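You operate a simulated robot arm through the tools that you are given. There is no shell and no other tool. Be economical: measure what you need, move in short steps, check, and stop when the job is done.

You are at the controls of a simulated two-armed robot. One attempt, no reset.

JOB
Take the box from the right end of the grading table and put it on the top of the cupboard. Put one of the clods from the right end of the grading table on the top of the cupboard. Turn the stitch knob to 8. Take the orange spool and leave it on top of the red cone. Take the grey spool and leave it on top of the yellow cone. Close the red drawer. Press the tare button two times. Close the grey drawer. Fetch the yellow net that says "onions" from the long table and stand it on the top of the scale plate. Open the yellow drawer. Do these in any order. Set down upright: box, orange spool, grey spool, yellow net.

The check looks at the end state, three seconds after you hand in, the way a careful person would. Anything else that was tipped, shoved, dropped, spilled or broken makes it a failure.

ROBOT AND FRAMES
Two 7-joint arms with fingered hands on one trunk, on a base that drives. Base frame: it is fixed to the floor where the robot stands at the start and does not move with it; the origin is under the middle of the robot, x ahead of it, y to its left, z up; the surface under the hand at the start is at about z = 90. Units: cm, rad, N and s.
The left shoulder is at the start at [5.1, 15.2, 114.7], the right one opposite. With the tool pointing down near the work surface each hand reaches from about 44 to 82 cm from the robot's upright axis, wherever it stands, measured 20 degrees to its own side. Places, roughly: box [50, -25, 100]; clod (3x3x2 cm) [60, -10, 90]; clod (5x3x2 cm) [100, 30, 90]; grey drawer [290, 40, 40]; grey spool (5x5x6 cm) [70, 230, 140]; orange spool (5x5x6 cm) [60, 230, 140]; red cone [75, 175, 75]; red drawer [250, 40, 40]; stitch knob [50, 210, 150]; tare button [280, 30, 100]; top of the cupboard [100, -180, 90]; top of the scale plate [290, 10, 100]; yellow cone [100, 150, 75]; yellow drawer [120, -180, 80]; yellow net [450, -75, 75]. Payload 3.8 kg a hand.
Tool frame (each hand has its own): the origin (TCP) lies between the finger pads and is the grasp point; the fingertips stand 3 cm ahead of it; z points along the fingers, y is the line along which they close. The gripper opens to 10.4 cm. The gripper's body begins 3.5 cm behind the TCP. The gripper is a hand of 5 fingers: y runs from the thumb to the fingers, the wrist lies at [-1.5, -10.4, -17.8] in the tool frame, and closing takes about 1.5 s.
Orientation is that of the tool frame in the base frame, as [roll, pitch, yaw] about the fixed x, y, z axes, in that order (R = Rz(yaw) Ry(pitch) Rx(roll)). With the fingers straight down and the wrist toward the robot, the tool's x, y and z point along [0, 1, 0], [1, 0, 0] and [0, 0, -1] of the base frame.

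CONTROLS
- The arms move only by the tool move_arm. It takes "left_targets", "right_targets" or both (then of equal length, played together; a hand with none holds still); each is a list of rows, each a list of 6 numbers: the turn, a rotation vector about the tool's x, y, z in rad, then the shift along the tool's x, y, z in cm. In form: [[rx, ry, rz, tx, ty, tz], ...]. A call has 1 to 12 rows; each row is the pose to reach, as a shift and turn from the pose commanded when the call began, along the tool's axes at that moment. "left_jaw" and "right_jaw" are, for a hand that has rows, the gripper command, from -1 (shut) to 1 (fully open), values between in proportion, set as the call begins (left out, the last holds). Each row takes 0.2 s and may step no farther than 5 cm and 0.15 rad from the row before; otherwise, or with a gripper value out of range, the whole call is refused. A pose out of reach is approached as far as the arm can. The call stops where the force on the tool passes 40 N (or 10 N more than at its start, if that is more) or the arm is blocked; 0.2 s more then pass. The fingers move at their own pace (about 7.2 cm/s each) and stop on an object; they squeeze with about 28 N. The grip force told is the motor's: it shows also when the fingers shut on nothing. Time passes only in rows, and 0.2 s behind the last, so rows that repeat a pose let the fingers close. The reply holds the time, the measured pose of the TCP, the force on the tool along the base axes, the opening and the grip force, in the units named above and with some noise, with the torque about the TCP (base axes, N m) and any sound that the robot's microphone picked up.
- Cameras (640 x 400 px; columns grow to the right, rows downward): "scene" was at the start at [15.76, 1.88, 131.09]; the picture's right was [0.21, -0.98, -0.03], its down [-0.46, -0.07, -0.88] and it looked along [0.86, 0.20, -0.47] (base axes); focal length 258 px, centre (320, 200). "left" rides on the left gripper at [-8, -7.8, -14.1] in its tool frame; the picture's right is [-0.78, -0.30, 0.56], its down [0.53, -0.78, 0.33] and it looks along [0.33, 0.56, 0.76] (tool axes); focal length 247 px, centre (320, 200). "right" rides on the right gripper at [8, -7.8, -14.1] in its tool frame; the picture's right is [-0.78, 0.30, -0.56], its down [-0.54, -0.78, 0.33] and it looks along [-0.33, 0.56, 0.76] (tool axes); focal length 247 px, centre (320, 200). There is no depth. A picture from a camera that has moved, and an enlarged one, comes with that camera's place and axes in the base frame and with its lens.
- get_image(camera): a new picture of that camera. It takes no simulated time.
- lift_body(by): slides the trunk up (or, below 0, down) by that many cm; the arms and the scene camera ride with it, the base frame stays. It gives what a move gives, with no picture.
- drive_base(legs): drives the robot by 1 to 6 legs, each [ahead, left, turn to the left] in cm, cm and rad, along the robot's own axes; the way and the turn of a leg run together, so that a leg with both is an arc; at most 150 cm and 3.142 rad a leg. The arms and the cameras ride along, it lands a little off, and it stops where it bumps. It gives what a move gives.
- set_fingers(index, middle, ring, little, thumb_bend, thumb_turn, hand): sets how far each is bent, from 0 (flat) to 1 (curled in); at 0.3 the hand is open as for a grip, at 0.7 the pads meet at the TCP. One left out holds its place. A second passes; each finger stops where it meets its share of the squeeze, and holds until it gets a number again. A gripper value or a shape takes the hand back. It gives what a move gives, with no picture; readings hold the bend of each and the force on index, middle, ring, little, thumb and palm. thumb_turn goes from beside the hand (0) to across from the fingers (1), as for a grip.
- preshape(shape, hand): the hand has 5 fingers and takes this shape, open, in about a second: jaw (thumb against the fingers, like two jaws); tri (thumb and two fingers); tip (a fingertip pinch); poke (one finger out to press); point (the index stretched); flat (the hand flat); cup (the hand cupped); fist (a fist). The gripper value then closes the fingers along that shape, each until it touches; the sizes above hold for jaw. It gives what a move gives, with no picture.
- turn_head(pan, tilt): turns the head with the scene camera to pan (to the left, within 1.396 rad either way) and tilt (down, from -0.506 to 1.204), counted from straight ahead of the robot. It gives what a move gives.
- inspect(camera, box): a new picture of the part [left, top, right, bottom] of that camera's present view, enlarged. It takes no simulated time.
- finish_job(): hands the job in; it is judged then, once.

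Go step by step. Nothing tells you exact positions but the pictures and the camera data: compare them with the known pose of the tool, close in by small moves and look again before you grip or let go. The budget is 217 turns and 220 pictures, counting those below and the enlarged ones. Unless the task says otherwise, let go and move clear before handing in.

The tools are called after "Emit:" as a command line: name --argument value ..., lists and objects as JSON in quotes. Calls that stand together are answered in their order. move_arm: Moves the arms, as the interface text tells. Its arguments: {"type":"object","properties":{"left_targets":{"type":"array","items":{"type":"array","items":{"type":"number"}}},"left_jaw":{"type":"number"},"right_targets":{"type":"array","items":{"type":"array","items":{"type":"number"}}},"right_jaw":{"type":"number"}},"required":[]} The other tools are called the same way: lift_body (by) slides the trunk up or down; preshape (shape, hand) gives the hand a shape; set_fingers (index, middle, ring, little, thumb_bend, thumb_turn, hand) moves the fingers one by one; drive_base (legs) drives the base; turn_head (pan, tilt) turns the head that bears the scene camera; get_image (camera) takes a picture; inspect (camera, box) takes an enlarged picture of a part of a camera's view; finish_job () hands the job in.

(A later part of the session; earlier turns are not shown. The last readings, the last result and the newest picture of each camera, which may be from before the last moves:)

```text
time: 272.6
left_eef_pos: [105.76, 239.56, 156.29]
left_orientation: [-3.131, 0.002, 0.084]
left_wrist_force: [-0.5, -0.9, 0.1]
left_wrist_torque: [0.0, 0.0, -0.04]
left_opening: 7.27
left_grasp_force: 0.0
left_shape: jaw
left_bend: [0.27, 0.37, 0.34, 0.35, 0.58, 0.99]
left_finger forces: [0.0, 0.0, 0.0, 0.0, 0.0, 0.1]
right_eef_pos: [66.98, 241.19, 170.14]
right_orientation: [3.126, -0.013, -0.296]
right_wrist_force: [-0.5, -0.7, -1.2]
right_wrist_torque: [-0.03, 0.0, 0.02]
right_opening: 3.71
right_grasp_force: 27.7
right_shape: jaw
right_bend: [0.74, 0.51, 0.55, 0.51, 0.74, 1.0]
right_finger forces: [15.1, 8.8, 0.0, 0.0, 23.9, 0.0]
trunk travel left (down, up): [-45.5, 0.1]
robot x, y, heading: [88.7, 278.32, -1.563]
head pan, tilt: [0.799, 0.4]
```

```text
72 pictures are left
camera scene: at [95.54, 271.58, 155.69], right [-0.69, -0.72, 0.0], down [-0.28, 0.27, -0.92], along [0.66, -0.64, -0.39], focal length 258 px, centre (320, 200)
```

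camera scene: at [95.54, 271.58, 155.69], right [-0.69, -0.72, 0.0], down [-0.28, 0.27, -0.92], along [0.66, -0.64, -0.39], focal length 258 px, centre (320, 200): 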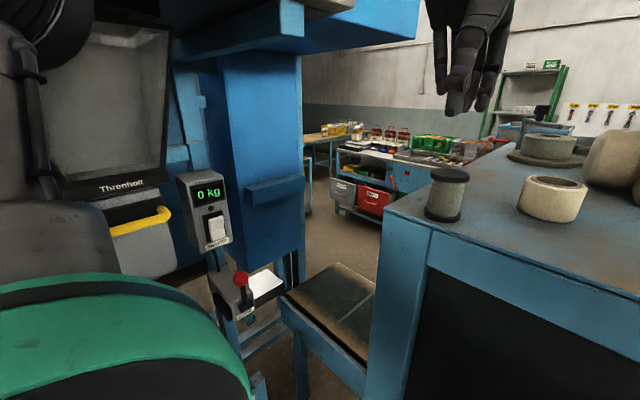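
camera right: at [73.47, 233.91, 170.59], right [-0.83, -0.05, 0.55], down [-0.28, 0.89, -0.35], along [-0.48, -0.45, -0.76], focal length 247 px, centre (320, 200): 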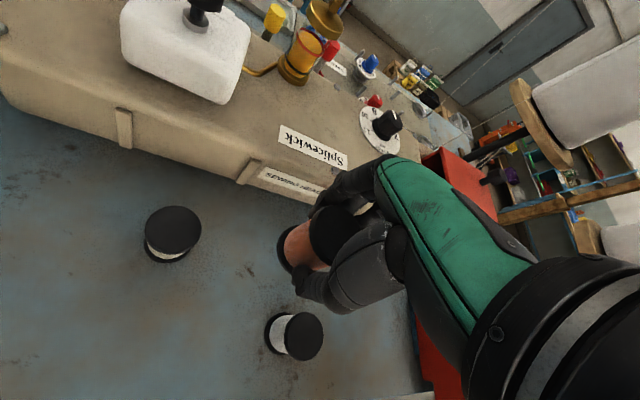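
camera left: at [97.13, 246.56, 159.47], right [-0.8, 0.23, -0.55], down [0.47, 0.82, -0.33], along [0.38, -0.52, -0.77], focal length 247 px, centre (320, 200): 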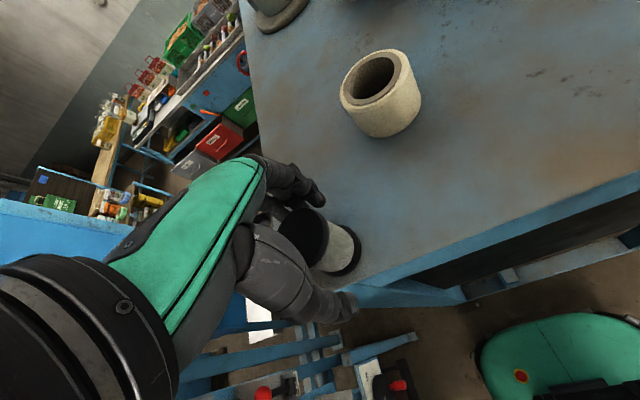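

The elbow rides at z about 160, above the spools, and the bagging machine is near on the left – so I move right and turn the base a bit so that the knob lies ahead-left. First I tuck the right hand in.

Emit:
move_arm --right_targets '[[0, 0, 0, 3.5, 0, 0], [0, 0, 0, 7, 0, 0]]'

Emit:
drive_base --legs '[[0, -27, 0], [5, 0, -0.3]]'

Emit:
turn_head --pan 0.1 --tilt 0.45

Emit:
get_image --camera "scene"

```text
time: 273.2
left_eef_pos: [106.19, 239.5, 156.07]
left_orientation: [-3.132, 0.005, 0.085]
left_wrist_force: [0.2, 0.1, 0.0]
left_wrist_torque: [0.03, -0.02, -0.03]
left_opening: 7.26
left_grasp_force: 0.0
left_shape: jaw
left_bend: [0.27, 0.37, 0.34, 0.35, 0.58, 0.99]
left_finger forces: [0.1, 0.0, 0.0, 0.1, 0.0, 0.0]
right_eef_pos: [74.39, 239.01, 170.11]
right_orientation: [3.125, -0.009, -0.295]
right_wrist_force: [0.9, -0.6, -0.8]
right_wrist_torque: [0.05, 0.01, -0.03]
right_opening: 3.74
right_grasp_force: 27.6
right_shape: jaw
right_bend: [0.74, 0.51, 0.55, 0.51, 0.74, 1.0]
right_finger forces: [15.1, 8.8, 0.0, 0.0, 23.9, 0.0]
trunk travel left (down, up): [-45.5, 0.1]
robot x, y, heading: [88.56, 278.16, -1.565]
head pan, tilt: [0.799, 0.4]
```

```text
time: 276.1
left_eef_pos: [65.35, 231.19, 156.3]
left_orientation: [-3.135, 0.003, -0.221]
left_wrist_force: [0.1, -0.1, -0.6]
left_wrist_torque: [-0.04, -0.02, 0.0]
left_opening: 7.27
left_grasp_force: 0.1
left_shape: jaw
left_bend: [0.27, 0.37, 0.34, 0.35, 0.58, 0.99]
left_finger forces: [0.0, 0.1, 0.0, 0.0, 0.0, 0.1]
right_eef_pos: [34.77, 240.48, 170.19]
right_orientation: [3.126, -0.013, -0.601]
right_wrist_force: [-0.2, -1.2, -1.1]
right_wrist_torque: [0.01, 0.01, 0.01]
right_opening: 3.68
right_grasp_force: 27.7
right_shape: jaw
right_bend: [0.74, 0.51, 0.55, 0.51, 0.74, 1.0]
right_finger forces: [15.2, 8.8, 0.0, 0.1, 23.9, 0.0]
trunk travel left (down, up): [-45.5, 0.1]
robot x, y, heading: [60.42, 272.96, -1.874]
head pan, tilt: [0.799, 0.4]
```

```text
time: 277.2
left_eef_pos: [65.4, 231.09, 156.26]
left_orientation: [-3.133, 0.003, -0.221]
left_wrist_force: [-0.6, -0.3, 0.6]
left_wrist_torque: [-0.01, 0.02, 0.0]
left_opening: 7.27
left_grasp_force: 0.0
left_shape: jaw
left_bend: [0.27, 0.37, 0.34, 0.35, 0.58, 0.99]
left_finger forces: [0.0, 0.0, 0.0, 0.0, 0.1, 0.0]
right_eef_pos: [34.84, 240.36, 170.01]
right_orientation: [3.125, -0.011, -0.6]
right_wrist_force: [0.8, -0.1, 0.5]
right_wrist_torque: [0.01, -0.02, 0.01]
right_opening: 3.7
right_grasp_force: 27.6
right_shape: jaw
right_bend: [0.74, 0.51, 0.55, 0.51, 0.74, 1.0]
right_finger forces: [15.1, 8.8, 0.0, 0.1, 24.0, 0.0]
trunk travel left (down, up): [-45.5, 0.1]
robot x, y, heading: [60.98, 273.22, -1.865]
head pan, tilt: [0.099, 0.45]
```

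```text
71 pictures are left
camera scene: at [58.97, 263.89, 155.22], right [-0.98, 0.2, 0.0], down [0.09, 0.43, -0.9], along [-0.18, -0.88, -0.44], focal length 258 px, centre (320, 200)
```

scene: 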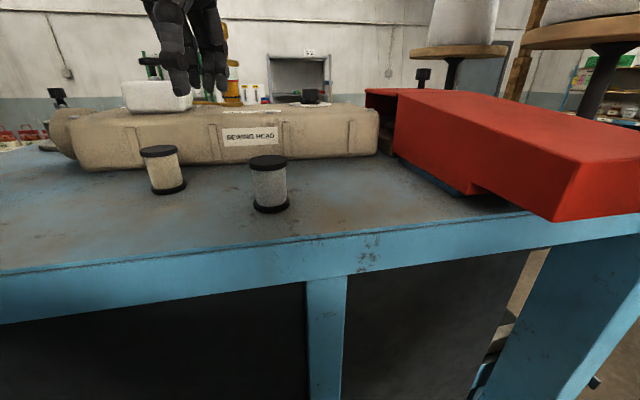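

Clear. I move the left hand toward the knob, high, turning it to a starting yaw of about +0.13.

Emit:
move_arm --left_targets '[[0, 0, -0.05, -1.3, 4, -2], [0, 0, -0.1, -2.7, 8, -4], [0, 0, -0.15, -4.1, 12, -4], [0, 0, -0.2, -5.5, 16, -4], [0, 0, -0.25, -6.9, 20, -4], [0, 0, -0.3, -8.3, 24, -4], [0, 0, -0.35, -9.6, 27.9, -4]]' --left_jaw 0.3

Emit:
get_image --camera "left"

Emit:
inspect --camera "scene" --box '[220, 20, 400, 140]'

```text
time: 278.8
left_eef_pos: [65.63, 215.95, 155.13]
left_orientation: [-3.132, 0.003, 0.087]
left_wrist_force: [0.6, 0.1, 0.4]
left_wrist_torque: [0.03, 0.0, 0.0]
left_opening: 6.75
left_grasp_force: 0.1
left_shape: jaw
left_bend: [0.28, 0.39, 0.36, 0.36, 0.62, 1.0]
left_finger forces: [0.0, 0.0, 0.0, 0.0, 0.0, 0.1]
left hand out of reach, approached as far as the arm can: row 2, 3, 4, 5, 6, 7
right_eef_pos: [35.05, 240.31, 170.14]
right_orientation: [3.124, -0.01, -0.601]
right_wrist_force: [-0.5, -0.2, 0.1]
right_wrist_torque: [-0.03, -0.01, 0.0]
right_opening: 3.7
right_grasp_force: 28.2
right_shape: jaw
right_bend: [0.74, 0.51, 0.55, 0.51, 0.74, 1.0]
right_finger forces: [15.1, 8.8, 0.0, 0.0, 24.0, 0.0]
trunk travel left (down, up): [-45.5, 0.1]
robot x, y, heading: [60.37, 273.09, -1.867]
head pan, tilt: [0.099, 0.45]
```

```text
70 pictures are left
camera left: at [56.93, 222.81, 169.29], right [-0.8, 0.23, -0.55], down [0.46, 0.82, -0.33], along [0.38, -0.52, -0.77], focal length 247 px, centre (320, 200)
```

left: 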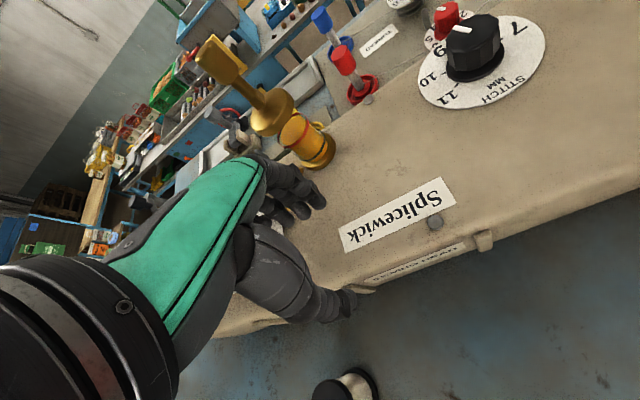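

```text
3.33 times, centred on (310, 80) of scene
camera zoom: at [59.01, 263.95, 155.23], right [-0.98, 0.2, 0.0], down [0.09, 0.43, -0.9], along [-0.18, -0.88, -0.44], focal length 859 px, centre (353, 600)
```

zoom: 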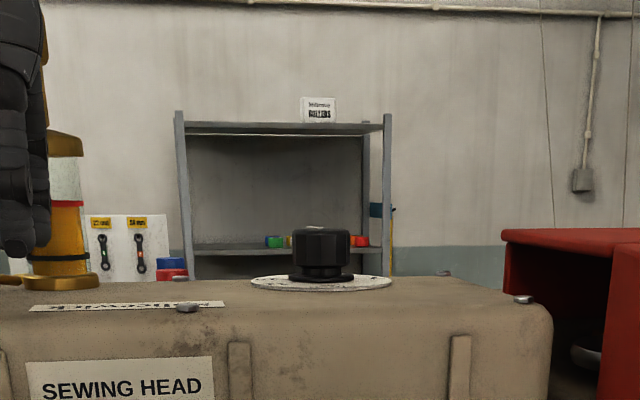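

The straight-down pose cannot reach the knob. I will grip it with the hand tilted forward and thumb and fingers to its sides. First I back off and yaw the hand.

Emit:
move_arm --left_targets '[[0, 0, 0.1, -1, -3, -1], [0, 0, 0.24, -2, -6, -2], [0, 0, 0.38, -3, -8, -2], [0, 0, 0.52, -4, -10, -2], [0, 0, 0.66, -4.7, -10.4, -2], [0, 0, 0.8, -4.7, -10.4, -2], [0, 0, 0.94, -4.7, -10.4, -2], [0, 0, 1.08, -4.7, -10.4, -2], [0, 0, 1.22, -4.7, -10.4, -2], [0, 0, 1.343, -4.7, -10.4, -2]]'

Emit:
get_image --camera "scene"

```text
time: 281.0
left_eef_pos: [58.99, 225.81, 157.4]
left_orientation: [-3.141, 0.007, -1.217]
left_wrist_force: [0.6, -0.3, 0.1]
left_wrist_torque: [-0.01, 0.0, -0.02]
left_opening: 6.77
left_grasp_force: 0.2
left_shape: jaw
left_bend: [0.28, 0.39, 0.36, 0.36, 0.62, 1.0]
left_finger forces: [0.0, 0.1, 0.1, 0.0, 0.0, 0.0]
right_eef_pos: [34.78, 240.25, 170.09]
right_orientation: [3.127, -0.01, -0.6]
right_wrist_force: [-0.1, -0.7, -0.4]
right_wrist_torque: [-0.03, 0.05, -0.01]
right_opening: 3.69
right_grasp_force: 27.9
right_shape: jaw
right_bend: [0.74, 0.51, 0.55, 0.51, 0.74, 1.0]
right_finger forces: [15.2, 8.7, 0.0, 0.1, 23.9, 0.0]
trunk travel left (down, up): [-45.5, 0.1]
robot x, y, heading: [60.66, 273.21, -1.869]
head pan, tilt: [0.099, 0.45]
```

```text
68 pictures are left
camera scene: at [58.96, 263.86, 155.22], right [-0.98, 0.2, 0.0], down [0.09, 0.43, -0.9], along [-0.18, -0.88, -0.44], focal length 258 px, centre (320, 200)
```

scene: 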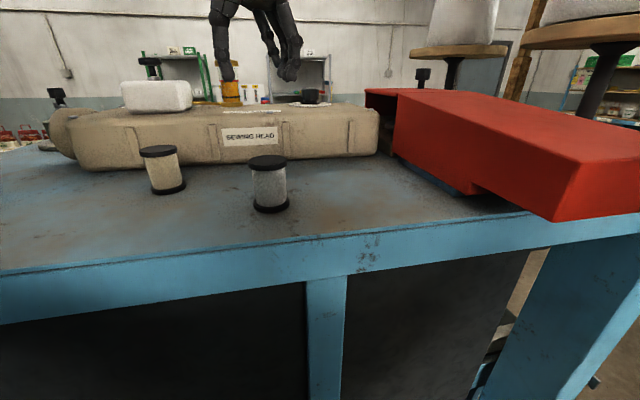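

Yaw done. Now I tilt the hand forward by 50°.

Emit:
move_arm --left_targets '[[0, 0.145, 0, 0, 0, 0], [0, 0.29, 0, 0, 0, 0], [0, 0.435, 0, 0, 0, 0], [0, 0.58, 0, 0, 0, 0], [0, 0.725, 0, 0, 0, 0], [0, 0.87, 0, 0, 0, 0]]'

Emit:
get_image --camera "left"

```text
time: 282.4
left_eef_pos: [58.83, 225.89, 157.29]
left_orientation: [-3.139, -0.861, -1.215]
left_wrist_force: [-0.4, -0.6, 0.0]
left_wrist_torque: [0.03, 0.01, 0.02]
left_opening: 6.8
left_grasp_force: 0.1
left_shape: jaw
left_bend: [0.28, 0.39, 0.36, 0.36, 0.62, 1.0]
left_finger forces: [0.0, 0.1, 0.0, 0.0, 0.1, 0.0]
right_eef_pos: [34.71, 240.39, 170.1]
right_orientation: [3.124, -0.013, -0.6]
right_wrist_force: [-0.5, 0.4, -0.7]
right_wrist_torque: [-0.01, 0.03, -0.04]
right_opening: 3.69
right_grasp_force: 28.4
right_shape: jaw
right_bend: [0.74, 0.51, 0.55, 0.51, 0.74, 1.0]
right_finger forces: [15.1, 8.9, 0.1, 0.1, 24.0, 0.1]
trunk travel left (down, up): [-45.5, 0.1]
robot x, y, heading: [60.39, 273.21, -1.87]
head pan, tilt: [0.099, 0.45]
```

```text
67 pictures are left
camera left: at [60.44, 243.39, 160.39], right [0.25, 0.18, -0.95], down [0.94, -0.29, 0.19], along [-0.24, -0.94, -0.24], focal length 247 px, centre (320, 200)
```

left: 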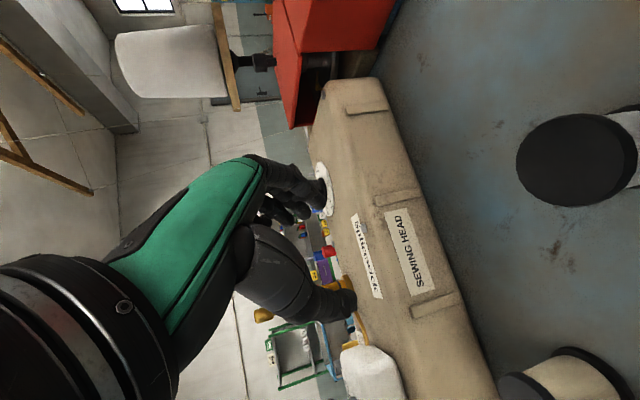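

The tilted pose works. I carry the hand over the knob at z 160.

Emit:
move_arm --left_targets '[[0, 0, 0, 2.5, 3, 2], [0, 0, 0, 5, 6.1, 4], [0, 0, 0, 7.4, 9.2, 6], [0, 0, 0, 9.8, 12.3, 8], [0, 0, 0, 12.2, 15.4, 9.9]]'

Emit:
get_image --camera "left"

Emit:
inspect --camera "scene" --box '[220, 20, 400, 140]'

```text
time: 283.6
left_eef_pos: [55.87, 215.86, 156.31]
left_orientation: [-3.134, -0.862, -1.219]
left_wrist_force: [-0.2, 0.3, 0.6]
left_wrist_torque: [0.05, 0.01, 0.02]
left_opening: 6.8
left_grasp_force: 0.1
left_shape: jaw
left_bend: [0.28, 0.39, 0.35, 0.36, 0.62, 1.0]
left_finger forces: [0.1, 0.1, 0.0, 0.1, 0.0, 0.0]
left hand out of reach, approached as far as the arm can: row 2, 3, 4, 5
right_eef_pos: [34.67, 240.37, 170.0]
right_orientation: [3.127, -0.011, -0.6]
right_wrist_force: [-1.1, -1.0, -0.2]
right_wrist_torque: [0.0, 0.01, -0.02]
right_opening: 3.68
right_grasp_force: 27.9
right_shape: jaw
right_bend: [0.74, 0.51, 0.55, 0.51, 0.74, 1.0]
right_finger forces: [15.2, 8.8, 0.1, 0.0, 23.9, 0.0]
trunk travel left (down, up): [-45.5, 0.1]
robot x, y, heading: [60.5, 273.34, -1.868]
head pan, tilt: [0.099, 0.45]
```

```text
66 pictures are left
camera left: at [57.4, 233.42, 159.47], right [0.25, 0.18, -0.95], down [0.94, -0.29, 0.19], along [-0.24, -0.94, -0.24], focal length 247 px, centre (320, 200)
```

left: 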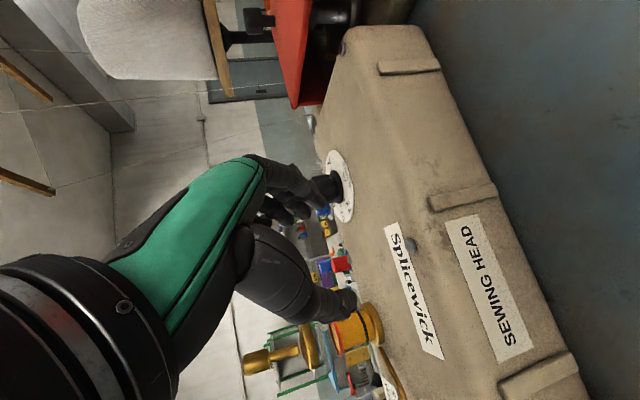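

```text
3.33 times, centred on (310, 80) of scene
camera zoom: at [58.87, 263.91, 155.22], right [-0.98, 0.2, 0.0], down [0.09, 0.43, -0.9], along [-0.18, -0.88, -0.44], focal length 859 px, centre (353, 600)
```

zoom: 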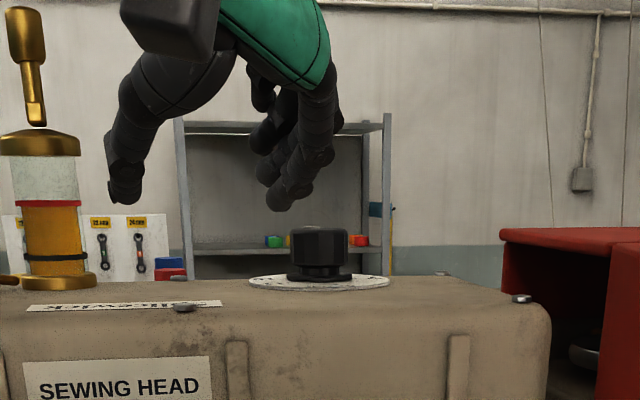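

Still short. I drive 5 cm closer and tilt the hand a bit further to gain reach.

Emit:
drive_base --legs '[[5, 0, 0]]'

Emit:
move_arm --left_targets '[[0, 0.1, 0, 0, 0, 0], [0, 0.2, 0, 0, 0, 0], [0, 0.2, 0, 1.4, 1.9, 0.8], [0, 0.2, 0, 2.8, 3.8, 1.7], [0, 0.2, 0, 4.2, 5.8, 2.5]]'

Emit:
inspect --camera "scene" --box '[220, 20, 400, 140]'

```text
time: 284.5
left_eef_pos: [54.87, 212.54, 156.98]
left_orientation: [3.134, -0.87, -1.21]
left_wrist_force: [0.3, 1.0, 0.8]
left_wrist_torque: [-0.06, 0.0, -0.03]
left_opening: 6.77
left_grasp_force: 0.1
left_shape: jaw
left_bend: [0.28, 0.39, 0.35, 0.36, 0.62, 1.0]
left_finger forces: [0.1, 0.0, 0.0, 0.1, 0.1, 0.0]
right_eef_pos: [33.88, 237.07, 170.56]
right_orientation: [3.116, -0.013, -0.6]
right_wrist_force: [0.6, 1.3, -0.4]
right_wrist_torque: [-0.06, 0.04, -0.03]
right_opening: 3.68
right_grasp_force: 27.5
right_shape: jaw
right_bend: [0.74, 0.51, 0.55, 0.51, 0.74, 1.0]
right_finger forces: [15.0, 8.8, 0.0, 0.1, 24.0, 0.0]
trunk travel left (down, up): [-45.5, 0.1]
robot x, y, heading: [59.41, 268.15, -1.87]
head pan, tilt: [0.099, 0.45]
```

```text
time: 285.7
left_eef_pos: [53.91, 207.55, 155.83]
left_orientation: [-3.138, -1.062, -1.218]
left_wrist_force: [0.5, 1.1, 0.0]
left_wrist_torque: [-0.03, 0.01, 0.02]
left_opening: 6.8
left_grasp_force: 0.1
left_shape: jaw
left_bend: [0.28, 0.39, 0.35, 0.36, 0.62, 1.0]
left_finger forces: [0.1, 0.1, 0.0, 0.1, 0.0, 0.0]
left hand out of reach, approached as far as the arm can: row 3, 4, 5
right_eef_pos: [33.35, 235.45, 170.0]
right_orientation: [3.127, -0.013, -0.601]
right_wrist_force: [0.0, 0.4, 0.3]
right_wrist_torque: [0.0, 0.0, 0.0]
right_opening: 3.72
right_grasp_force: 27.3
right_shape: jaw
right_bend: [0.74, 0.51, 0.55, 0.51, 0.74, 1.0]
right_finger forces: [15.2, 8.7, 0.0, 0.0, 24.0, 0.1]
trunk travel left (down, up): [-45.5, 0.1]
robot x, y, heading: [58.95, 268.54, -1.87]
head pan, tilt: [0.099, 0.45]
```

```text
3.33 times, centred on (310, 80) of scene
camera zoom: at [57.45, 259.05, 155.21], right [-0.98, 0.2, 0.0], down [0.09, 0.43, -0.9], along [-0.18, -0.88, -0.44], focal length 859 px, centre (353, 600)
```

zoom: 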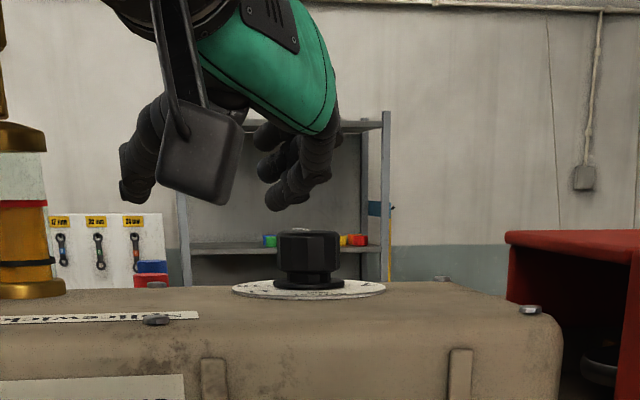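

Nearly there; the knob is 4 cm to the right. A small base turn to the right brings the hand over it.

Emit:
drive_base --legs '[[0, 0, -0.075]]'

Emit:
get_image --camera "left"

Emit:
inspect --camera "scene" --box '[220, 20, 400, 140]'

```text
time: 286.6
left_eef_pos: [49.59, 208.31, 156.05]
left_orientation: [-3.141, -1.061, -1.289]
left_wrist_force: [0.3, -0.4, -0.3]
left_wrist_torque: [-0.02, 0.03, 0.0]
left_opening: 6.78
left_grasp_force: 0.2
left_shape: jaw
left_bend: [0.28, 0.39, 0.35, 0.36, 0.62, 1.0]
left_finger forces: [0.0, 0.0, 0.0, 0.1, 0.0, 0.1]
right_eef_pos: [31.29, 237.8, 170.09]
right_orientation: [3.123, -0.01, -0.675]
right_wrist_force: [-0.3, -1.0, -0.1]
right_wrist_torque: [-0.01, -0.01, -0.02]
right_opening: 3.73
right_grasp_force: 27.9
right_shape: jaw
right_bend: [0.74, 0.51, 0.55, 0.51, 0.74, 1.0]
right_finger forces: [15.1, 8.8, 0.0, 0.0, 24.0, 0.0]
trunk travel left (down, up): [-45.5, 0.1]
robot x, y, heading: [59.26, 268.45, -1.948]
head pan, tilt: [0.099, 0.45]
```

```text
63 pictures are left
camera left: at [52.4, 225.99, 155.84], right [0.31, -0.02, -0.95], down [0.9, -0.31, 0.31], along [-0.3, -0.95, -0.08], focal length 247 px, centre (320, 200)
```

left: 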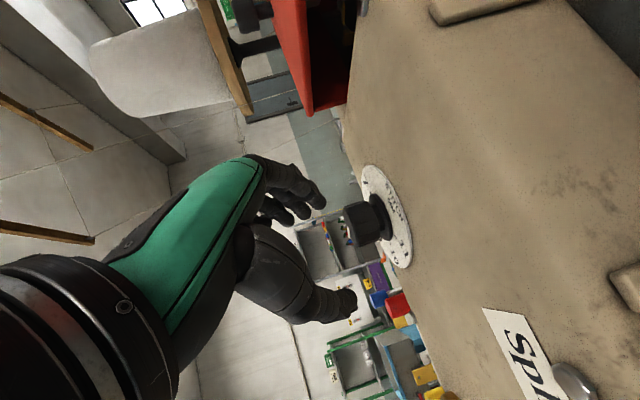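

```text
3.33 times, centred on (310, 80) of scene
camera zoom: at [56.98, 259.42, 155.23], right [-0.96, 0.27, 0.0], down [0.12, 0.42, -0.9], along [-0.24, -0.87, -0.43], focal length 859 px, centre (353, 600)
```

zoom: 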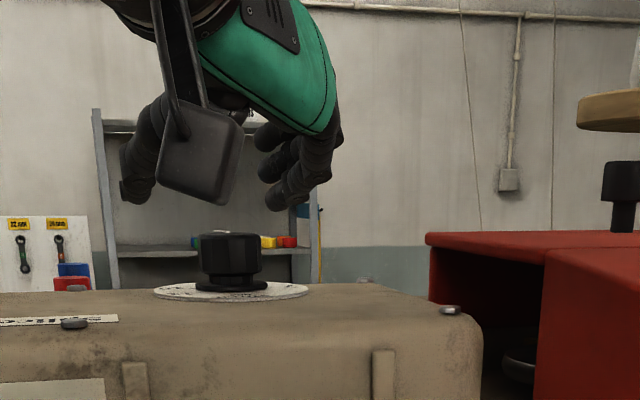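

The knob sits between thumb and fingers. I lower the hand around it.

Emit:
move_arm --left_targets '[[0, 0, 0, -1.1, 0.4, 1.7], [0, 0, 0, -2.2, 0.8, 3.5]]'

Emit:
get_image --camera "left"

Emit:
inspect --camera "scene" --box '[220, 20, 400, 140]'

```text
time: 287.2
left_eef_pos: [49.25, 205.9, 152.21]
left_orientation: [-3.14, -1.062, -1.292]
left_wrist_force: [0.7, -0.3, 0.1]
left_wrist_torque: [0.02, 0.0, 0.01]
left_opening: 6.76
left_grasp_force: 0.1
left_shape: jaw
left_bend: [0.28, 0.39, 0.35, 0.36, 0.62, 1.0]
left_finger forces: [0.0, 0.0, 0.1, 0.0, 0.0, 0.0]
right_eef_pos: [31.0, 237.57, 170.14]
right_orientation: [3.124, -0.009, -0.677]
right_wrist_force: [0.3, -0.8, 0.2]
right_wrist_torque: [0.0, 0.02, -0.01]
right_opening: 3.72
right_grasp_force: 27.5
right_shape: jaw
right_bend: [0.74, 0.51, 0.55, 0.51, 0.74, 1.0]
right_finger forces: [15.1, 8.8, 0.0, 0.0, 23.9, 0.0]
trunk travel left (down, up): [-45.5, 0.1]
robot x, y, heading: [59.55, 268.15, -1.946]
head pan, tilt: [0.099, 0.45]
```

```text
61 pictures are left
camera left: at [52.09, 223.7, 152.19], right [0.31, -0.02, -0.95], down [0.9, -0.31, 0.31], along [-0.3, -0.95, -0.08], focal length 247 px, centre (320, 200)
```

left: 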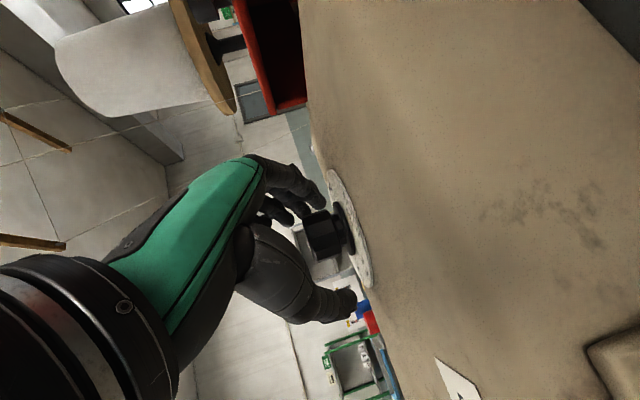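

```text
3.33 times, centred on (310, 80) of scene
camera zoom: at [56.84, 259.31, 155.22], right [-0.96, 0.27, 0.0], down [0.12, 0.42, -0.9], along [-0.24, -0.87, -0.44], focal length 859 px, centre (353, 600)
```

zoom: 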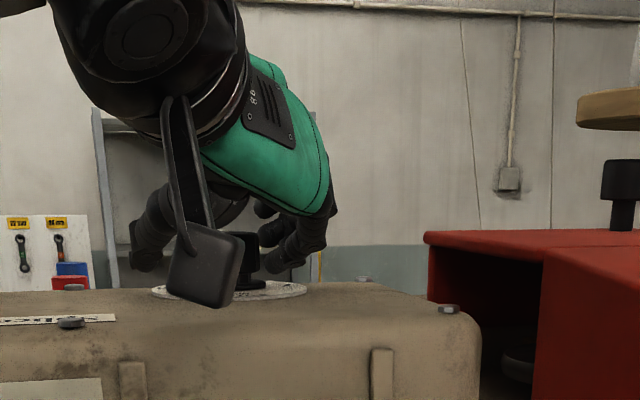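

The knob is inside the grip. I close on it.

Emit:
move_arm --left_targets '[[0, 0, 0, 0, 0, 0], [0, 0, 0, 0, 0, 0], [0, 0, 0, 0, 0, 0], [0, 0, 0, 0, 0, 0], [0, 0, 0, 0, 0, 0], [0, 0, 0, 0, 0, 0]]' --left_jaw -1

Emit:
get_image --camera "left"

```text
time: 288.6
left_eef_pos: [49.58, 205.85, 152.3]
left_orientation: [-3.141, -1.061, -1.289]
left_wrist_force: [3.3, -3.0, -0.3]
left_wrist_torque: [-0.05, 0.0, 0.05]
left_opening: 2.43
left_grasp_force: 27.9
left_shape: jaw
left_bend: [0.74, 0.55, 0.56, 0.52, 0.75, 1.0]
left_finger forces: [12.8, 6.0, 0.0, 0.0, 23.7, 0.0]
right_eef_pos: [31.05, 237.56, 170.15]
right_orientation: [3.124, -0.011, -0.675]
right_wrist_force: [0.3, -0.5, -1.6]
right_wrist_torque: [-0.02, -0.01, -0.02]
right_opening: 3.71
right_grasp_force: 28.2
right_shape: jaw
right_bend: [0.74, 0.51, 0.55, 0.51, 0.74, 1.0]
right_finger forces: [15.0, 8.8, 0.1, 0.0, 23.8, 0.0]
trunk travel left (down, up): [-45.5, 0.1]
robot x, y, heading: [59.36, 267.94, -1.947]
head pan, tilt: [0.099, 0.45]
```

```text
59 pictures are left
camera left: at [52.27, 223.66, 152.19], right [0.31, -0.02, -0.95], down [0.9, -0.31, 0.3], along [-0.3, -0.95, -0.08], focal length 247 px, centre (320, 200)
```

left: 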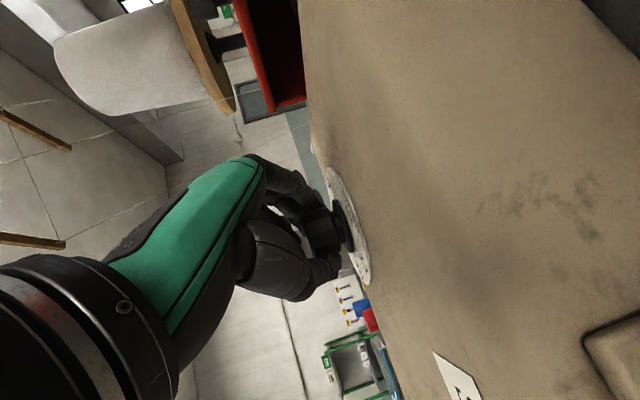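

Gripped. I turn the knob clockwise (seen from above), first half.

Emit:
move_arm --left_targets '[[-0.124, 0, 0.0695, 0, 0, 0], [-0.249, 0, 0.139, 0, 0, 0], [-0.373, 0, 0.2085, 0, 0, 0]]'

Emit:
get_image --camera "left"

```text
time: 289.4
left_eef_pos: [49.67, 205.69, 152.3]
left_orientation: [3.139, -1.061, -1.715]
left_wrist_force: [7.0, -9.7, 2.5]
left_wrist_torque: [-0.09, 0.02, 0.11]
left_opening: 2.38
left_grasp_force: 28.1
left_shape: jaw
left_bend: [0.74, 0.56, 0.56, 0.52, 0.74, 1.0]
left_finger forces: [11.8, 6.1, 0.0, 0.0, 27.7, 0.0]
right_eef_pos: [31.28, 237.38, 170.11]
right_orientation: [3.124, -0.008, -0.675]
right_wrist_force: [-0.6, 0.2, -0.8]
right_wrist_torque: [-0.02, 0.0, -0.05]
right_opening: 3.69
right_grasp_force: 28.2
right_shape: jaw
right_bend: [0.74, 0.51, 0.55, 0.51, 0.74, 1.0]
right_finger forces: [15.1, 8.8, 0.1, 0.0, 23.8, 0.0]
trunk travel left (down, up): [-45.5, 0.1]
robot x, y, heading: [59.21, 268.93, -1.946]
head pan, tilt: [0.099, 0.45]
```

```text
58 pictures are left
camera left: at [59.61, 220.6, 152.11], right [0.28, -0.15, -0.95], down [0.69, -0.66, 0.3], along [-0.67, -0.74, -0.08], focal length 247 px, centre (320, 200)
```

left: 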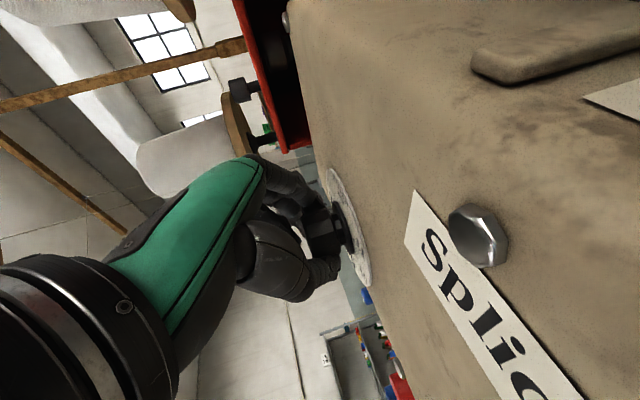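

Emit:
move_arm --left_targets '[[-0.124, 0, 0.0695, 0, 0, 0], [-0.249, 0, 0.139, 0, 0, 0], [-0.373, 0, 0.2085, 0, 0, 0]]'

Emit:
inspect --camera "left" --box '[250, 140, 410, 320]'

```text
time: 290.2
left_eef_pos: [49.73, 205.49, 152.24]
left_orientation: [3.138, -1.062, -2.139]
left_wrist_force: [8.3, -16.1, 4.2]
left_wrist_torque: [-0.07, 0.07, 0.15]
left_opening: 2.34
left_grasp_force: 28.0
left_shape: jaw
left_bend: [0.75, 0.57, 0.56, 0.52, 0.73, 1.0]
left_finger forces: [10.1, 5.1, 0.0, 0.0, 30.2, 0.0]
right_eef_pos: [31.4, 237.04, 170.12]
right_orientation: [3.127, -0.006, -0.675]
right_wrist_force: [-0.1, 0.6, -0.9]
right_wrist_torque: [-0.01, -0.01, 0.0]
right_opening: 3.69
right_grasp_force: 27.5
right_shape: jaw
right_bend: [0.74, 0.51, 0.55, 0.51, 0.74, 1.0]
right_finger forces: [15.1, 8.8, 0.1, 0.1, 23.9, 0.0]
trunk travel left (down, up): [-45.5, 0.1]
robot x, y, heading: [59.35, 268.43, -1.943]
head pan, tilt: [0.099, 0.45]
```

```text
2.22 times, centred on (330, 230) of left
camera zoom: at [64.86, 214.9, 152.05], right [0.19, -0.25, -0.95], down [0.36, -0.88, 0.3], along [-0.92, -0.4, -0.08], focal length 549 px, centre (298, 133)
```

zoom: 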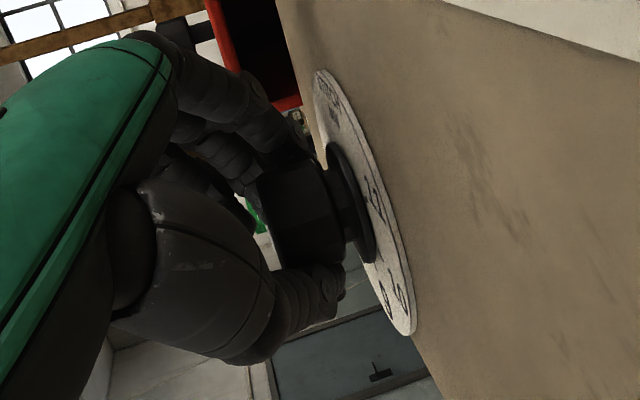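

Turned by 49° in all. I let go, rise, and read the dial.

Emit:
move_arm --left_targets '[[0, 0, 0, 0, 0, 0], [0, 0, 0, 0, 0, 0], [0, 0, 0, 0, 0, 0], [0, 0, 0, 0, 0, 0]]' --left_jaw 0.3

Emit:
move_arm --left_targets '[[0, 0, 0, 2, 0, -1.1], [0, 0, 0, 4, 0, -2.2], [0, -0.1, 0, 6, 0, -4], [0, -0.2, 0, 7, 0, -7]]'

Emit:
get_image --camera "left"

```text
time: 291.2
left_eef_pos: [49.33, 205.98, 152.14]
left_orientation: [-3.141, -1.06, -2.146]
left_wrist_force: [0.0, 0.9, -0.1]
left_wrist_torque: [0.01, -0.01, -0.02]
left_opening: 6.72
left_grasp_force: 0.0
left_shape: jaw
left_bend: [0.28, 0.39, 0.36, 0.36, 0.62, 1.0]
left_finger forces: [0.1, 0.0, 0.0, 0.0, 0.0, 0.0]
right_eef_pos: [31.08, 237.43, 170.17]
right_orientation: [3.126, -0.01, -0.676]
right_wrist_force: [0.1, 0.1, -0.9]
right_wrist_torque: [-0.03, 0.04, 0.01]
right_opening: 3.69
right_grasp_force: 28.4
right_shape: jaw
right_bend: [0.74, 0.51, 0.55, 0.51, 0.74, 1.0]
right_finger forces: [15.3, 8.9, 0.1, 0.0, 23.9, 0.1]
trunk travel left (down, up): [-45.5, 0.1]
robot x, y, heading: [59.13, 268.05, -1.951]
head pan, tilt: [0.099, 0.45]
```

```text
time: 292.2
left_eef_pos: [52.07, 209.98, 160.6]
left_orientation: [-3.138, -0.862, -2.147]
left_wrist_force: [0.2, -0.3, 1.0]
left_wrist_torque: [-0.01, 0.0, 0.03]
left_opening: 6.73
left_grasp_force: 0.0
left_shape: jaw
left_bend: [0.28, 0.39, 0.36, 0.36, 0.62, 1.0]
left_finger forces: [0.1, 0.0, 0.0, 0.1, 0.1, 0.1]
left hand out of reach, approached as far as the arm can: row 3, 4
right_eef_pos: [31.19, 237.83, 170.14]
right_orientation: [3.123, -0.012, -0.676]
right_wrist_force: [0.3, -0.2, -0.4]
right_wrist_torque: [0.0, -0.03, 0.05]
right_opening: 3.69
right_grasp_force: 27.7
right_shape: jaw
right_bend: [0.74, 0.51, 0.55, 0.51, 0.74, 1.0]
right_finger forces: [15.0, 8.8, 0.1, 0.0, 23.8, 0.0]
trunk travel left (down, up): [-45.5, 0.1]
robot x, y, heading: [59.18, 268.09, -1.948]
head pan, tilt: [0.099, 0.45]
```

```text
56 pictures are left
camera left: at [67.13, 219.19, 163.76], right [0.3, -0.09, -0.95], down [0.33, -0.93, 0.19], along [-0.9, -0.37, -0.24], focal length 247 px, centre (320, 200)
```

left: 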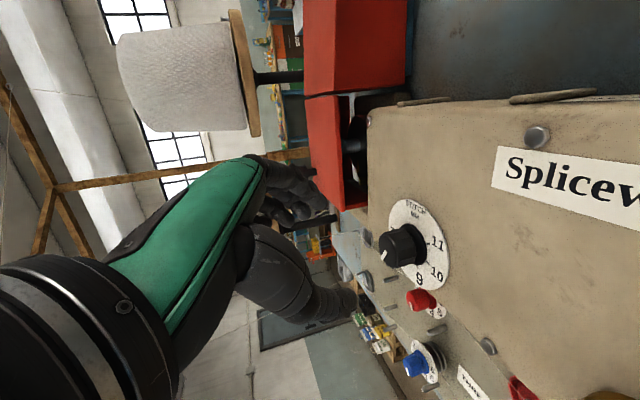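

Emit:
inspect --camera "left" --box '[360, 190, 460, 300]'

```text
3.64 times, centred on (410, 245) of left
camera zoom: at [67.13, 219.19, 163.76], right [0.3, -0.09, -0.95], down [0.33, -0.93, 0.19], along [-0.9, -0.37, -0.24], focal length 898 px, centre (-7, 36)
```

zoom: 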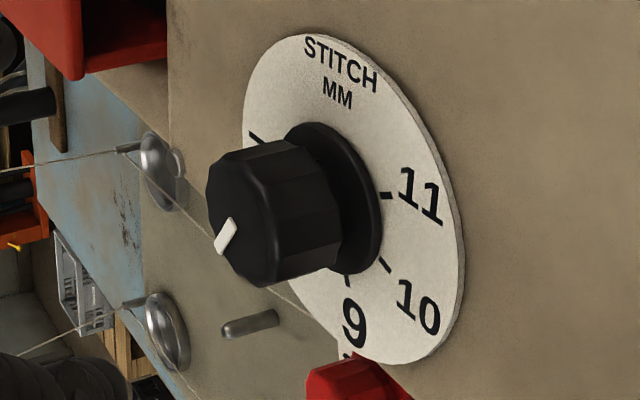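

The pointer stands at 8. Now I back the left hand out and untilt it.

Emit:
move_arm --left_targets '[[0, 0, 0, -2, 0, -2.4], [0, 0, 0, -4, 0, -4.8], [0, 0, 0, -6.5, 0, -7.6], [0, -0.145, 0, -6.5, 0, -7.6], [0, -0.29, 0, -6.5, 0, -7.6], [0, -0.435, 0, -6.5, 0, -7.6], [0, -0.58, 0, -6.5, 0, -7.6], [0, -0.725, 0, -6.5, 0, -7.6], [0, -0.86, 0, -6.5, 0, -7.6]]'

Emit:
move_arm --left_targets '[[0, 0, -0.15, 0, 0, 0], [0, 0, -0.3, 0, 0, 0], [0, 0, -0.45, 0, 0, 0], [0, 0, -0.6, 0, 0, 0], [0, 0, -0.75, 0, 0, 0], [0, 0, -0.9, 0, 0, 0], [0, 0, -1.05, 0, 0, 0], [0, 0, -1.2, 0, 0, 0], [0, 0, -1.35, 0, 0, 0], [0, 0, -1.5, 0, 0, 0], [0, 0, -1.65, 0, 0, 0], [0, 0, -1.8, 0, 0, 0]]'

Emit:
get_image --camera "scene"

```text
time: 294.2
left_eef_pos: [61.66, 221.08, 157.82]
left_orientation: [-3.14, -0.031, -2.145]
left_wrist_force: [1.2, -0.4, -0.5]
left_wrist_torque: [0.02, 0.01, 0.01]
left_opening: 6.76
left_grasp_force: 0.1
left_shape: jaw
left_bend: [0.28, 0.39, 0.36, 0.36, 0.62, 1.0]
left_finger forces: [0.1, 0.0, 0.1, 0.0, 0.0, 0.0]
left hand out of reach, approached as far as the arm can: row 7, 8, 9
right_eef_pos: [30.88, 237.82, 170.11]
right_orientation: [3.125, -0.013, -0.676]
right_wrist_force: [-0.1, 0.0, -0.2]
right_wrist_torque: [0.06, 0.03, 0.02]
right_opening: 3.7
right_grasp_force: 28.0
right_shape: jaw
right_bend: [0.74, 0.51, 0.55, 0.51, 0.74, 1.0]
right_finger forces: [15.2, 8.7, 0.0, 0.1, 23.9, 0.0]
trunk travel left (down, up): [-45.5, 0.1]
robot x, y, heading: [58.91, 268.53, -1.949]
head pan, tilt: [0.099, 0.45]
```

```text
time: 296.8
left_eef_pos: [61.5, 221.12, 157.79]
left_orientation: [3.14, 0.0, -0.34]
left_wrist_force: [0.2, -0.5, -0.7]
left_wrist_torque: [-0.01, 0.01, 0.03]
left_opening: 6.73
left_grasp_force: 0.0
left_shape: jaw
left_bend: [0.28, 0.39, 0.36, 0.36, 0.62, 1.0]
left_finger forces: [0.1, 0.0, 0.0, 0.1, 0.0, 0.0]
right_eef_pos: [30.9, 237.72, 170.09]
right_orientation: [3.124, -0.012, -0.675]
right_wrist_force: [-0.6, 0.0, -0.9]
right_wrist_torque: [-0.01, 0.03, 0.0]
right_opening: 3.71
right_grasp_force: 28.2
right_shape: jaw
right_bend: [0.74, 0.51, 0.55, 0.51, 0.74, 1.0]
right_finger forces: [15.1, 8.8, 0.0, 0.1, 23.9, 0.1]
trunk travel left (down, up): [-45.5, 0.1]
robot x, y, heading: [59.22, 268.41, -1.947]
head pan, tilt: [0.099, 0.45]
```

```text
54 pictures are left
camera scene: at [56.78, 259.45, 155.23], right [-0.96, 0.27, 0.0], down [0.12, 0.42, -0.9], along [-0.24, -0.87, -0.44], focal length 258 px, centre (320, 200)
```

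scene: 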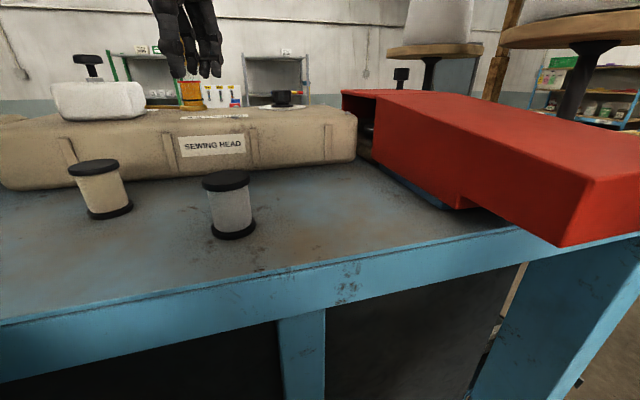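

Everything stands. I back up, straighten, and go back to the grey spool.

Emit:
drive_base --legs '[[-11, 0, 0], [0, 0, 0.382], [0, 26, 0]]'

Emit:
get_image --camera "left"

```text
time: 300.6
left_eef_pos: [107.82, 236.09, 157.83]
left_orientation: [3.14, -0.005, 0.043]
left_wrist_force: [0.1, 0.2, 0.2]
left_wrist_torque: [-0.01, -0.05, 0.04]
left_opening: 6.74
left_grasp_force: 0.1
left_shape: jaw
left_bend: [0.28, 0.39, 0.36, 0.36, 0.62, 1.0]
left_finger forces: [0.0, 0.0, 0.1, 0.0, 0.0, 0.0]
right_eef_pos: [73.16, 240.0, 170.16]
right_orientation: [3.126, -0.018, -0.291]
right_wrist_force: [-0.4, -0.7, -1.4]
right_wrist_torque: [-0.01, -0.01, 0.0]
right_opening: 3.69
right_grasp_force: 27.7
right_shape: jaw
right_bend: [0.74, 0.51, 0.55, 0.51, 0.74, 1.0]
right_finger forces: [15.1, 8.8, 0.0, 0.0, 23.8, 0.0]
trunk travel left (down, up): [-45.5, 0.1]
robot x, y, heading: [88.49, 279.24, -1.563]
head pan, tilt: [0.099, 0.45]
```

```text
53 pictures are left
camera left: at [99.29, 243.5, 171.9], right [-0.78, 0.26, -0.56], down [0.5, 0.8, -0.33], along [0.36, -0.54, -0.76], focal length 247 px, centre (320, 200)
```

left: 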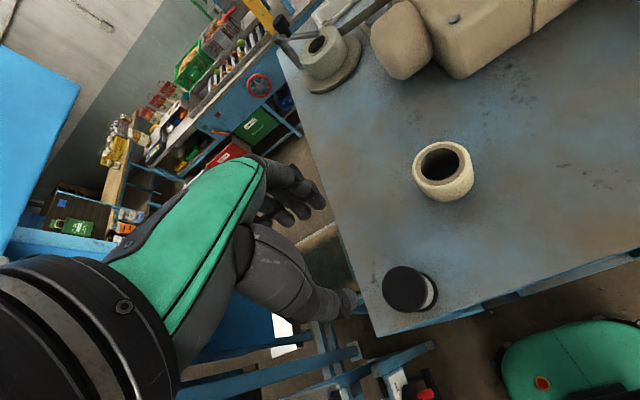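

The grey spool is at [105.6, 239.8]. I align, go down, and grip it.

Emit:
move_arm --left_targets '[[0, 0, 0, -2.05, -3.7, 0], [0, 0, 0, -2.05, -3.7, 3.5], [0, 0, 0, -2.05, -3.7, 7], [0, 0, 0, -2.05, -3.7, 10], [0, 0, 0, -2.05, -3.7, 12.7]]' --left_jaw 0.4

Emit:
get_image --camera "left"

```text
time: 301.8
left_eef_pos: [106.37, 239.45, 145.16]
left_orientation: [3.14, -0.002, 0.038]
left_wrist_force: [-0.1, -0.4, -0.5]
left_wrist_torque: [0.0, 0.0, -0.02]
left_opening: 7.24
left_grasp_force: 0.1
left_shape: jaw
left_bend: [0.27, 0.37, 0.34, 0.35, 0.58, 0.99]
left_finger forces: [0.0, 0.0, 0.1, 0.0, 0.0, 0.0]
right_eef_pos: [73.75, 240.07, 170.24]
right_orientation: [3.124, -0.013, -0.29]
right_wrist_force: [0.4, 0.6, -0.4]
right_wrist_torque: [-0.01, 0.01, -0.02]
right_opening: 3.71
right_grasp_force: 28.3
right_shape: jaw
right_bend: [0.74, 0.51, 0.55, 0.51, 0.74, 1.0]
right_finger forces: [15.0, 8.8, 0.0, 0.0, 23.8, 0.1]
trunk travel left (down, up): [-45.5, 0.1]
robot x, y, heading: [88.6, 279.24, -1.559]
head pan, tilt: [0.099, 0.45]
```

```text
52 pictures are left
camera left: at [97.85, 246.91, 159.25], right [-0.79, 0.26, -0.56], down [0.5, 0.8, -0.33], along [0.36, -0.54, -0.76], focal length 247 px, centre (320, 200)
```

left: 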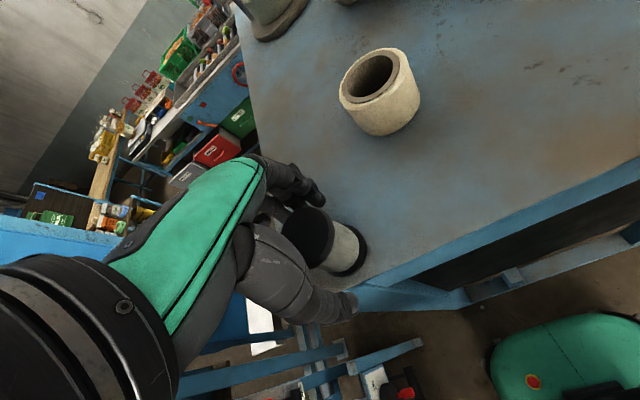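

Around it as before. I grip, lift and draw back.

Emit:
move_arm --left_targets '[[0, 0, 0, 0, 0, 0], [0, 0, 0, 0, 0, 0], [0, 0, 0, 0, 0, 0], [0, 0, 0, 0, 0, 0], [0, 0, 0, 0, 0, 0], [0, 0, 0, 0, 0, 0]]' --left_jaw -1

Emit:
move_arm --left_targets '[[0, 0, 0, 0, 0, -3], [0, 0, 0, 0, 0, -6], [0, 0, 0, 0, -1, -9], [0, 0, 0, 0, -4, -11], [0, 0, 0, 0, -7, -11], [0, 0, 0, 0, -10, -11]]'

Emit:
drive_base --legs '[[-14, 0, 0], [0, -118, 0]]'

Emit:
get_image --camera "scene"

```text
time: 303.1
left_eef_pos: [106.36, 239.51, 145.18]
left_orientation: [3.141, -0.001, 0.041]
left_wrist_force: [0.7, 0.7, 0.0]
left_wrist_torque: [0.0, 0.02, 0.02]
left_opening: 3.7
left_grasp_force: 27.7
left_shape: jaw
left_bend: [0.74, 0.52, 0.55, 0.51, 0.74, 1.0]
left_finger forces: [15.7, 7.8, 0.1, 0.0, 23.9, 0.1]
right_eef_pos: [73.77, 239.95, 170.1]
right_orientation: [3.126, -0.011, -0.288]
right_wrist_force: [0.3, 0.1, -0.3]
right_wrist_torque: [0.0, 0.04, 0.02]
right_opening: 3.73
right_grasp_force: 27.8
right_shape: jaw
right_bend: [0.74, 0.51, 0.55, 0.51, 0.74, 1.0]
right_finger forces: [15.0, 8.8, 0.0, 0.0, 23.7, 0.0]
trunk travel left (down, up): [-45.5, 0.1]
robot x, y, heading: [88.13, 279.01, -1.556]
head pan, tilt: [0.099, 0.45]
```

```text
time: 304.6
left_eef_pos: [105.52, 249.57, 156.36]
left_orientation: [-3.141, -0.002, 0.041]
left_wrist_force: [-0.1, -0.1, 0.6]
left_wrist_torque: [-0.02, 0.01, 0.01]
left_opening: 3.69
left_grasp_force: 27.8
left_shape: jaw
left_bend: [0.74, 0.52, 0.55, 0.51, 0.74, 1.0]
left_finger forces: [15.8, 8.0, 0.0, 0.0, 23.9, 0.0]
right_eef_pos: [73.91, 240.03, 170.2]
right_orientation: [3.125, -0.012, -0.291]
right_wrist_force: [-0.6, 0.4, -0.7]
right_wrist_torque: [0.0, -0.02, -0.02]
right_opening: 3.7
right_grasp_force: 27.9
right_shape: jaw
right_bend: [0.74, 0.51, 0.55, 0.51, 0.74, 1.0]
right_finger forces: [15.1, 8.8, 0.0, 0.0, 23.7, 0.1]
trunk travel left (down, up): [-45.5, 0.1]
robot x, y, heading: [88.6, 279.2, -1.564]
head pan, tilt: [0.099, 0.45]
```

```text
time: 311.6
left_eef_pos: [-13.33, 261.19, 156.33]
left_orientation: [3.14, 0.002, 0.072]
left_wrist_force: [-0.7, 0.0, -0.8]
left_wrist_torque: [-0.02, 0.02, -0.04]
left_opening: 3.68
left_grasp_force: 28.3
left_shape: jaw
left_bend: [0.74, 0.52, 0.55, 0.51, 0.74, 1.0]
left_finger forces: [15.8, 8.0, 0.0, 0.1, 23.8, 0.1]
right_eef_pos: [-44.67, 250.83, 170.14]
right_orientation: [3.125, -0.012, -0.262]
right_wrist_force: [-0.1, -0.4, -0.9]
right_wrist_torque: [0.01, 0.0, 0.01]
right_opening: 3.66
right_grasp_force: 27.6
right_shape: jaw
right_bend: [0.74, 0.51, 0.55, 0.51, 0.74, 1.0]
right_finger forces: [15.2, 8.9, 0.0, 0.1, 23.9, 0.0]
trunk travel left (down, up): [-45.5, 0.1]
robot x, y, heading: [-31.74, 290.08, -1.535]
head pan, tilt: [0.099, 0.45]
```

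```text
51 pictures are left
camera scene: at [-29.92, 280.95, 155.22], right [-0.99, -0.14, 0.0], down [-0.06, 0.43, -0.9], along [0.12, -0.89, -0.44], focal length 258 px, centre (320, 200)
```

scene: 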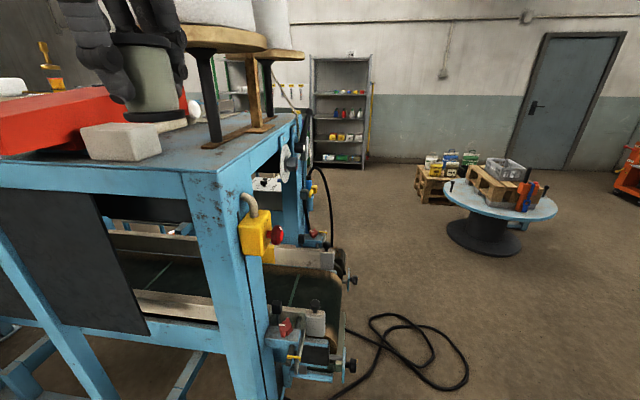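

I drive back round the left side of the stand toward its front.

Emit:
drive_base --legs '[[50, -52, -0.035], [95, 0, 0], [45, 0, 0], [0, 0, 1.571], [100, 0, 0], [70, 0, 0]]'

Emit:
turn_head --pan 0.9 --tilt 0.5

Emit:
get_image --camera "scene"

```text
time: 334.4
left_eef_pos: [121.45, 125.2, 156.45]
left_orientation: [3.137, -0.001, 1.634]
left_wrist_force: [-0.3, -0.2, -0.5]
left_wrist_torque: [0.03, 0.01, 0.0]
left_opening: 3.65
left_grasp_force: 28.2
left_shape: jaw
left_bend: [0.74, 0.52, 0.55, 0.51, 0.74, 1.0]
left_finger forces: [15.8, 7.9, 0.0, 0.1, 23.7, 0.0]
right_eef_pos: [131.63, 93.59, 170.16]
right_orientation: [3.123, -0.01, 1.305]
right_wrist_force: [0.6, -0.3, -0.4]
right_wrist_torque: [-0.02, 0.01, -0.02]
right_opening: 3.69
right_grasp_force: 27.6
right_shape: jaw
right_bend: [0.74, 0.51, 0.55, 0.51, 0.74, 1.0]
right_finger forces: [15.2, 8.8, 0.0, 0.1, 23.6, 0.0]
trunk travel left (down, up): [-45.5, 0.1]
robot x, y, heading: [92.17, 107.38, 0.034]
head pan, tilt: [0.099, 0.45]
```

```text
time: 335.5
left_eef_pos: [121.76, 125.19, 156.32]
left_orientation: [3.141, -0.002, 1.636]
left_wrist_force: [-0.1, 0.4, -0.3]
left_wrist_torque: [0.0, -0.01, 0.03]
left_opening: 3.66
left_grasp_force: 27.4
left_shape: jaw
left_bend: [0.74, 0.52, 0.55, 0.51, 0.74, 1.0]
left_finger forces: [15.9, 7.9, 0.0, 0.0, 23.7, 0.0]
right_eef_pos: [131.9, 93.65, 170.2]
right_orientation: [3.124, -0.012, 1.303]
right_wrist_force: [-0.7, -0.1, -0.7]
right_wrist_torque: [-0.01, 0.0, 0.04]
right_opening: 3.7
right_grasp_force: 28.3
right_shape: jaw
right_bend: [0.74, 0.51, 0.55, 0.51, 0.74, 1.0]
right_finger forces: [15.1, 8.7, 0.1, 0.0, 23.5, 0.0]
trunk travel left (down, up): [-45.5, 0.1]
robot x, y, heading: [92.59, 107.04, 0.033]
head pan, tilt: [0.901, 0.499]
```

```text
50 pictures are left
camera scene: at [98.19, 114.54, 154.78], right [0.8, -0.59, 0.0], down [-0.29, -0.38, -0.88], along [0.52, 0.71, -0.48], focal length 258 px, centre (320, 200)
```

scene: 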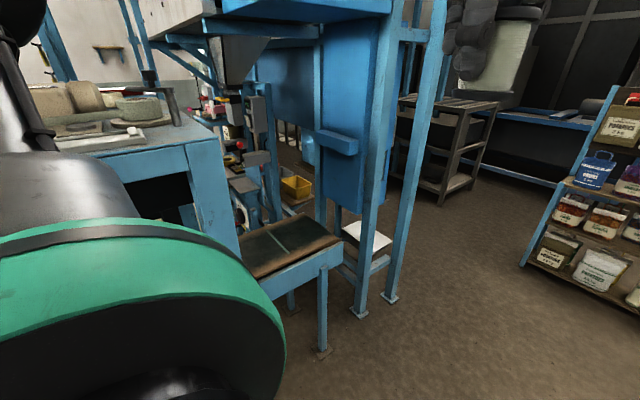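

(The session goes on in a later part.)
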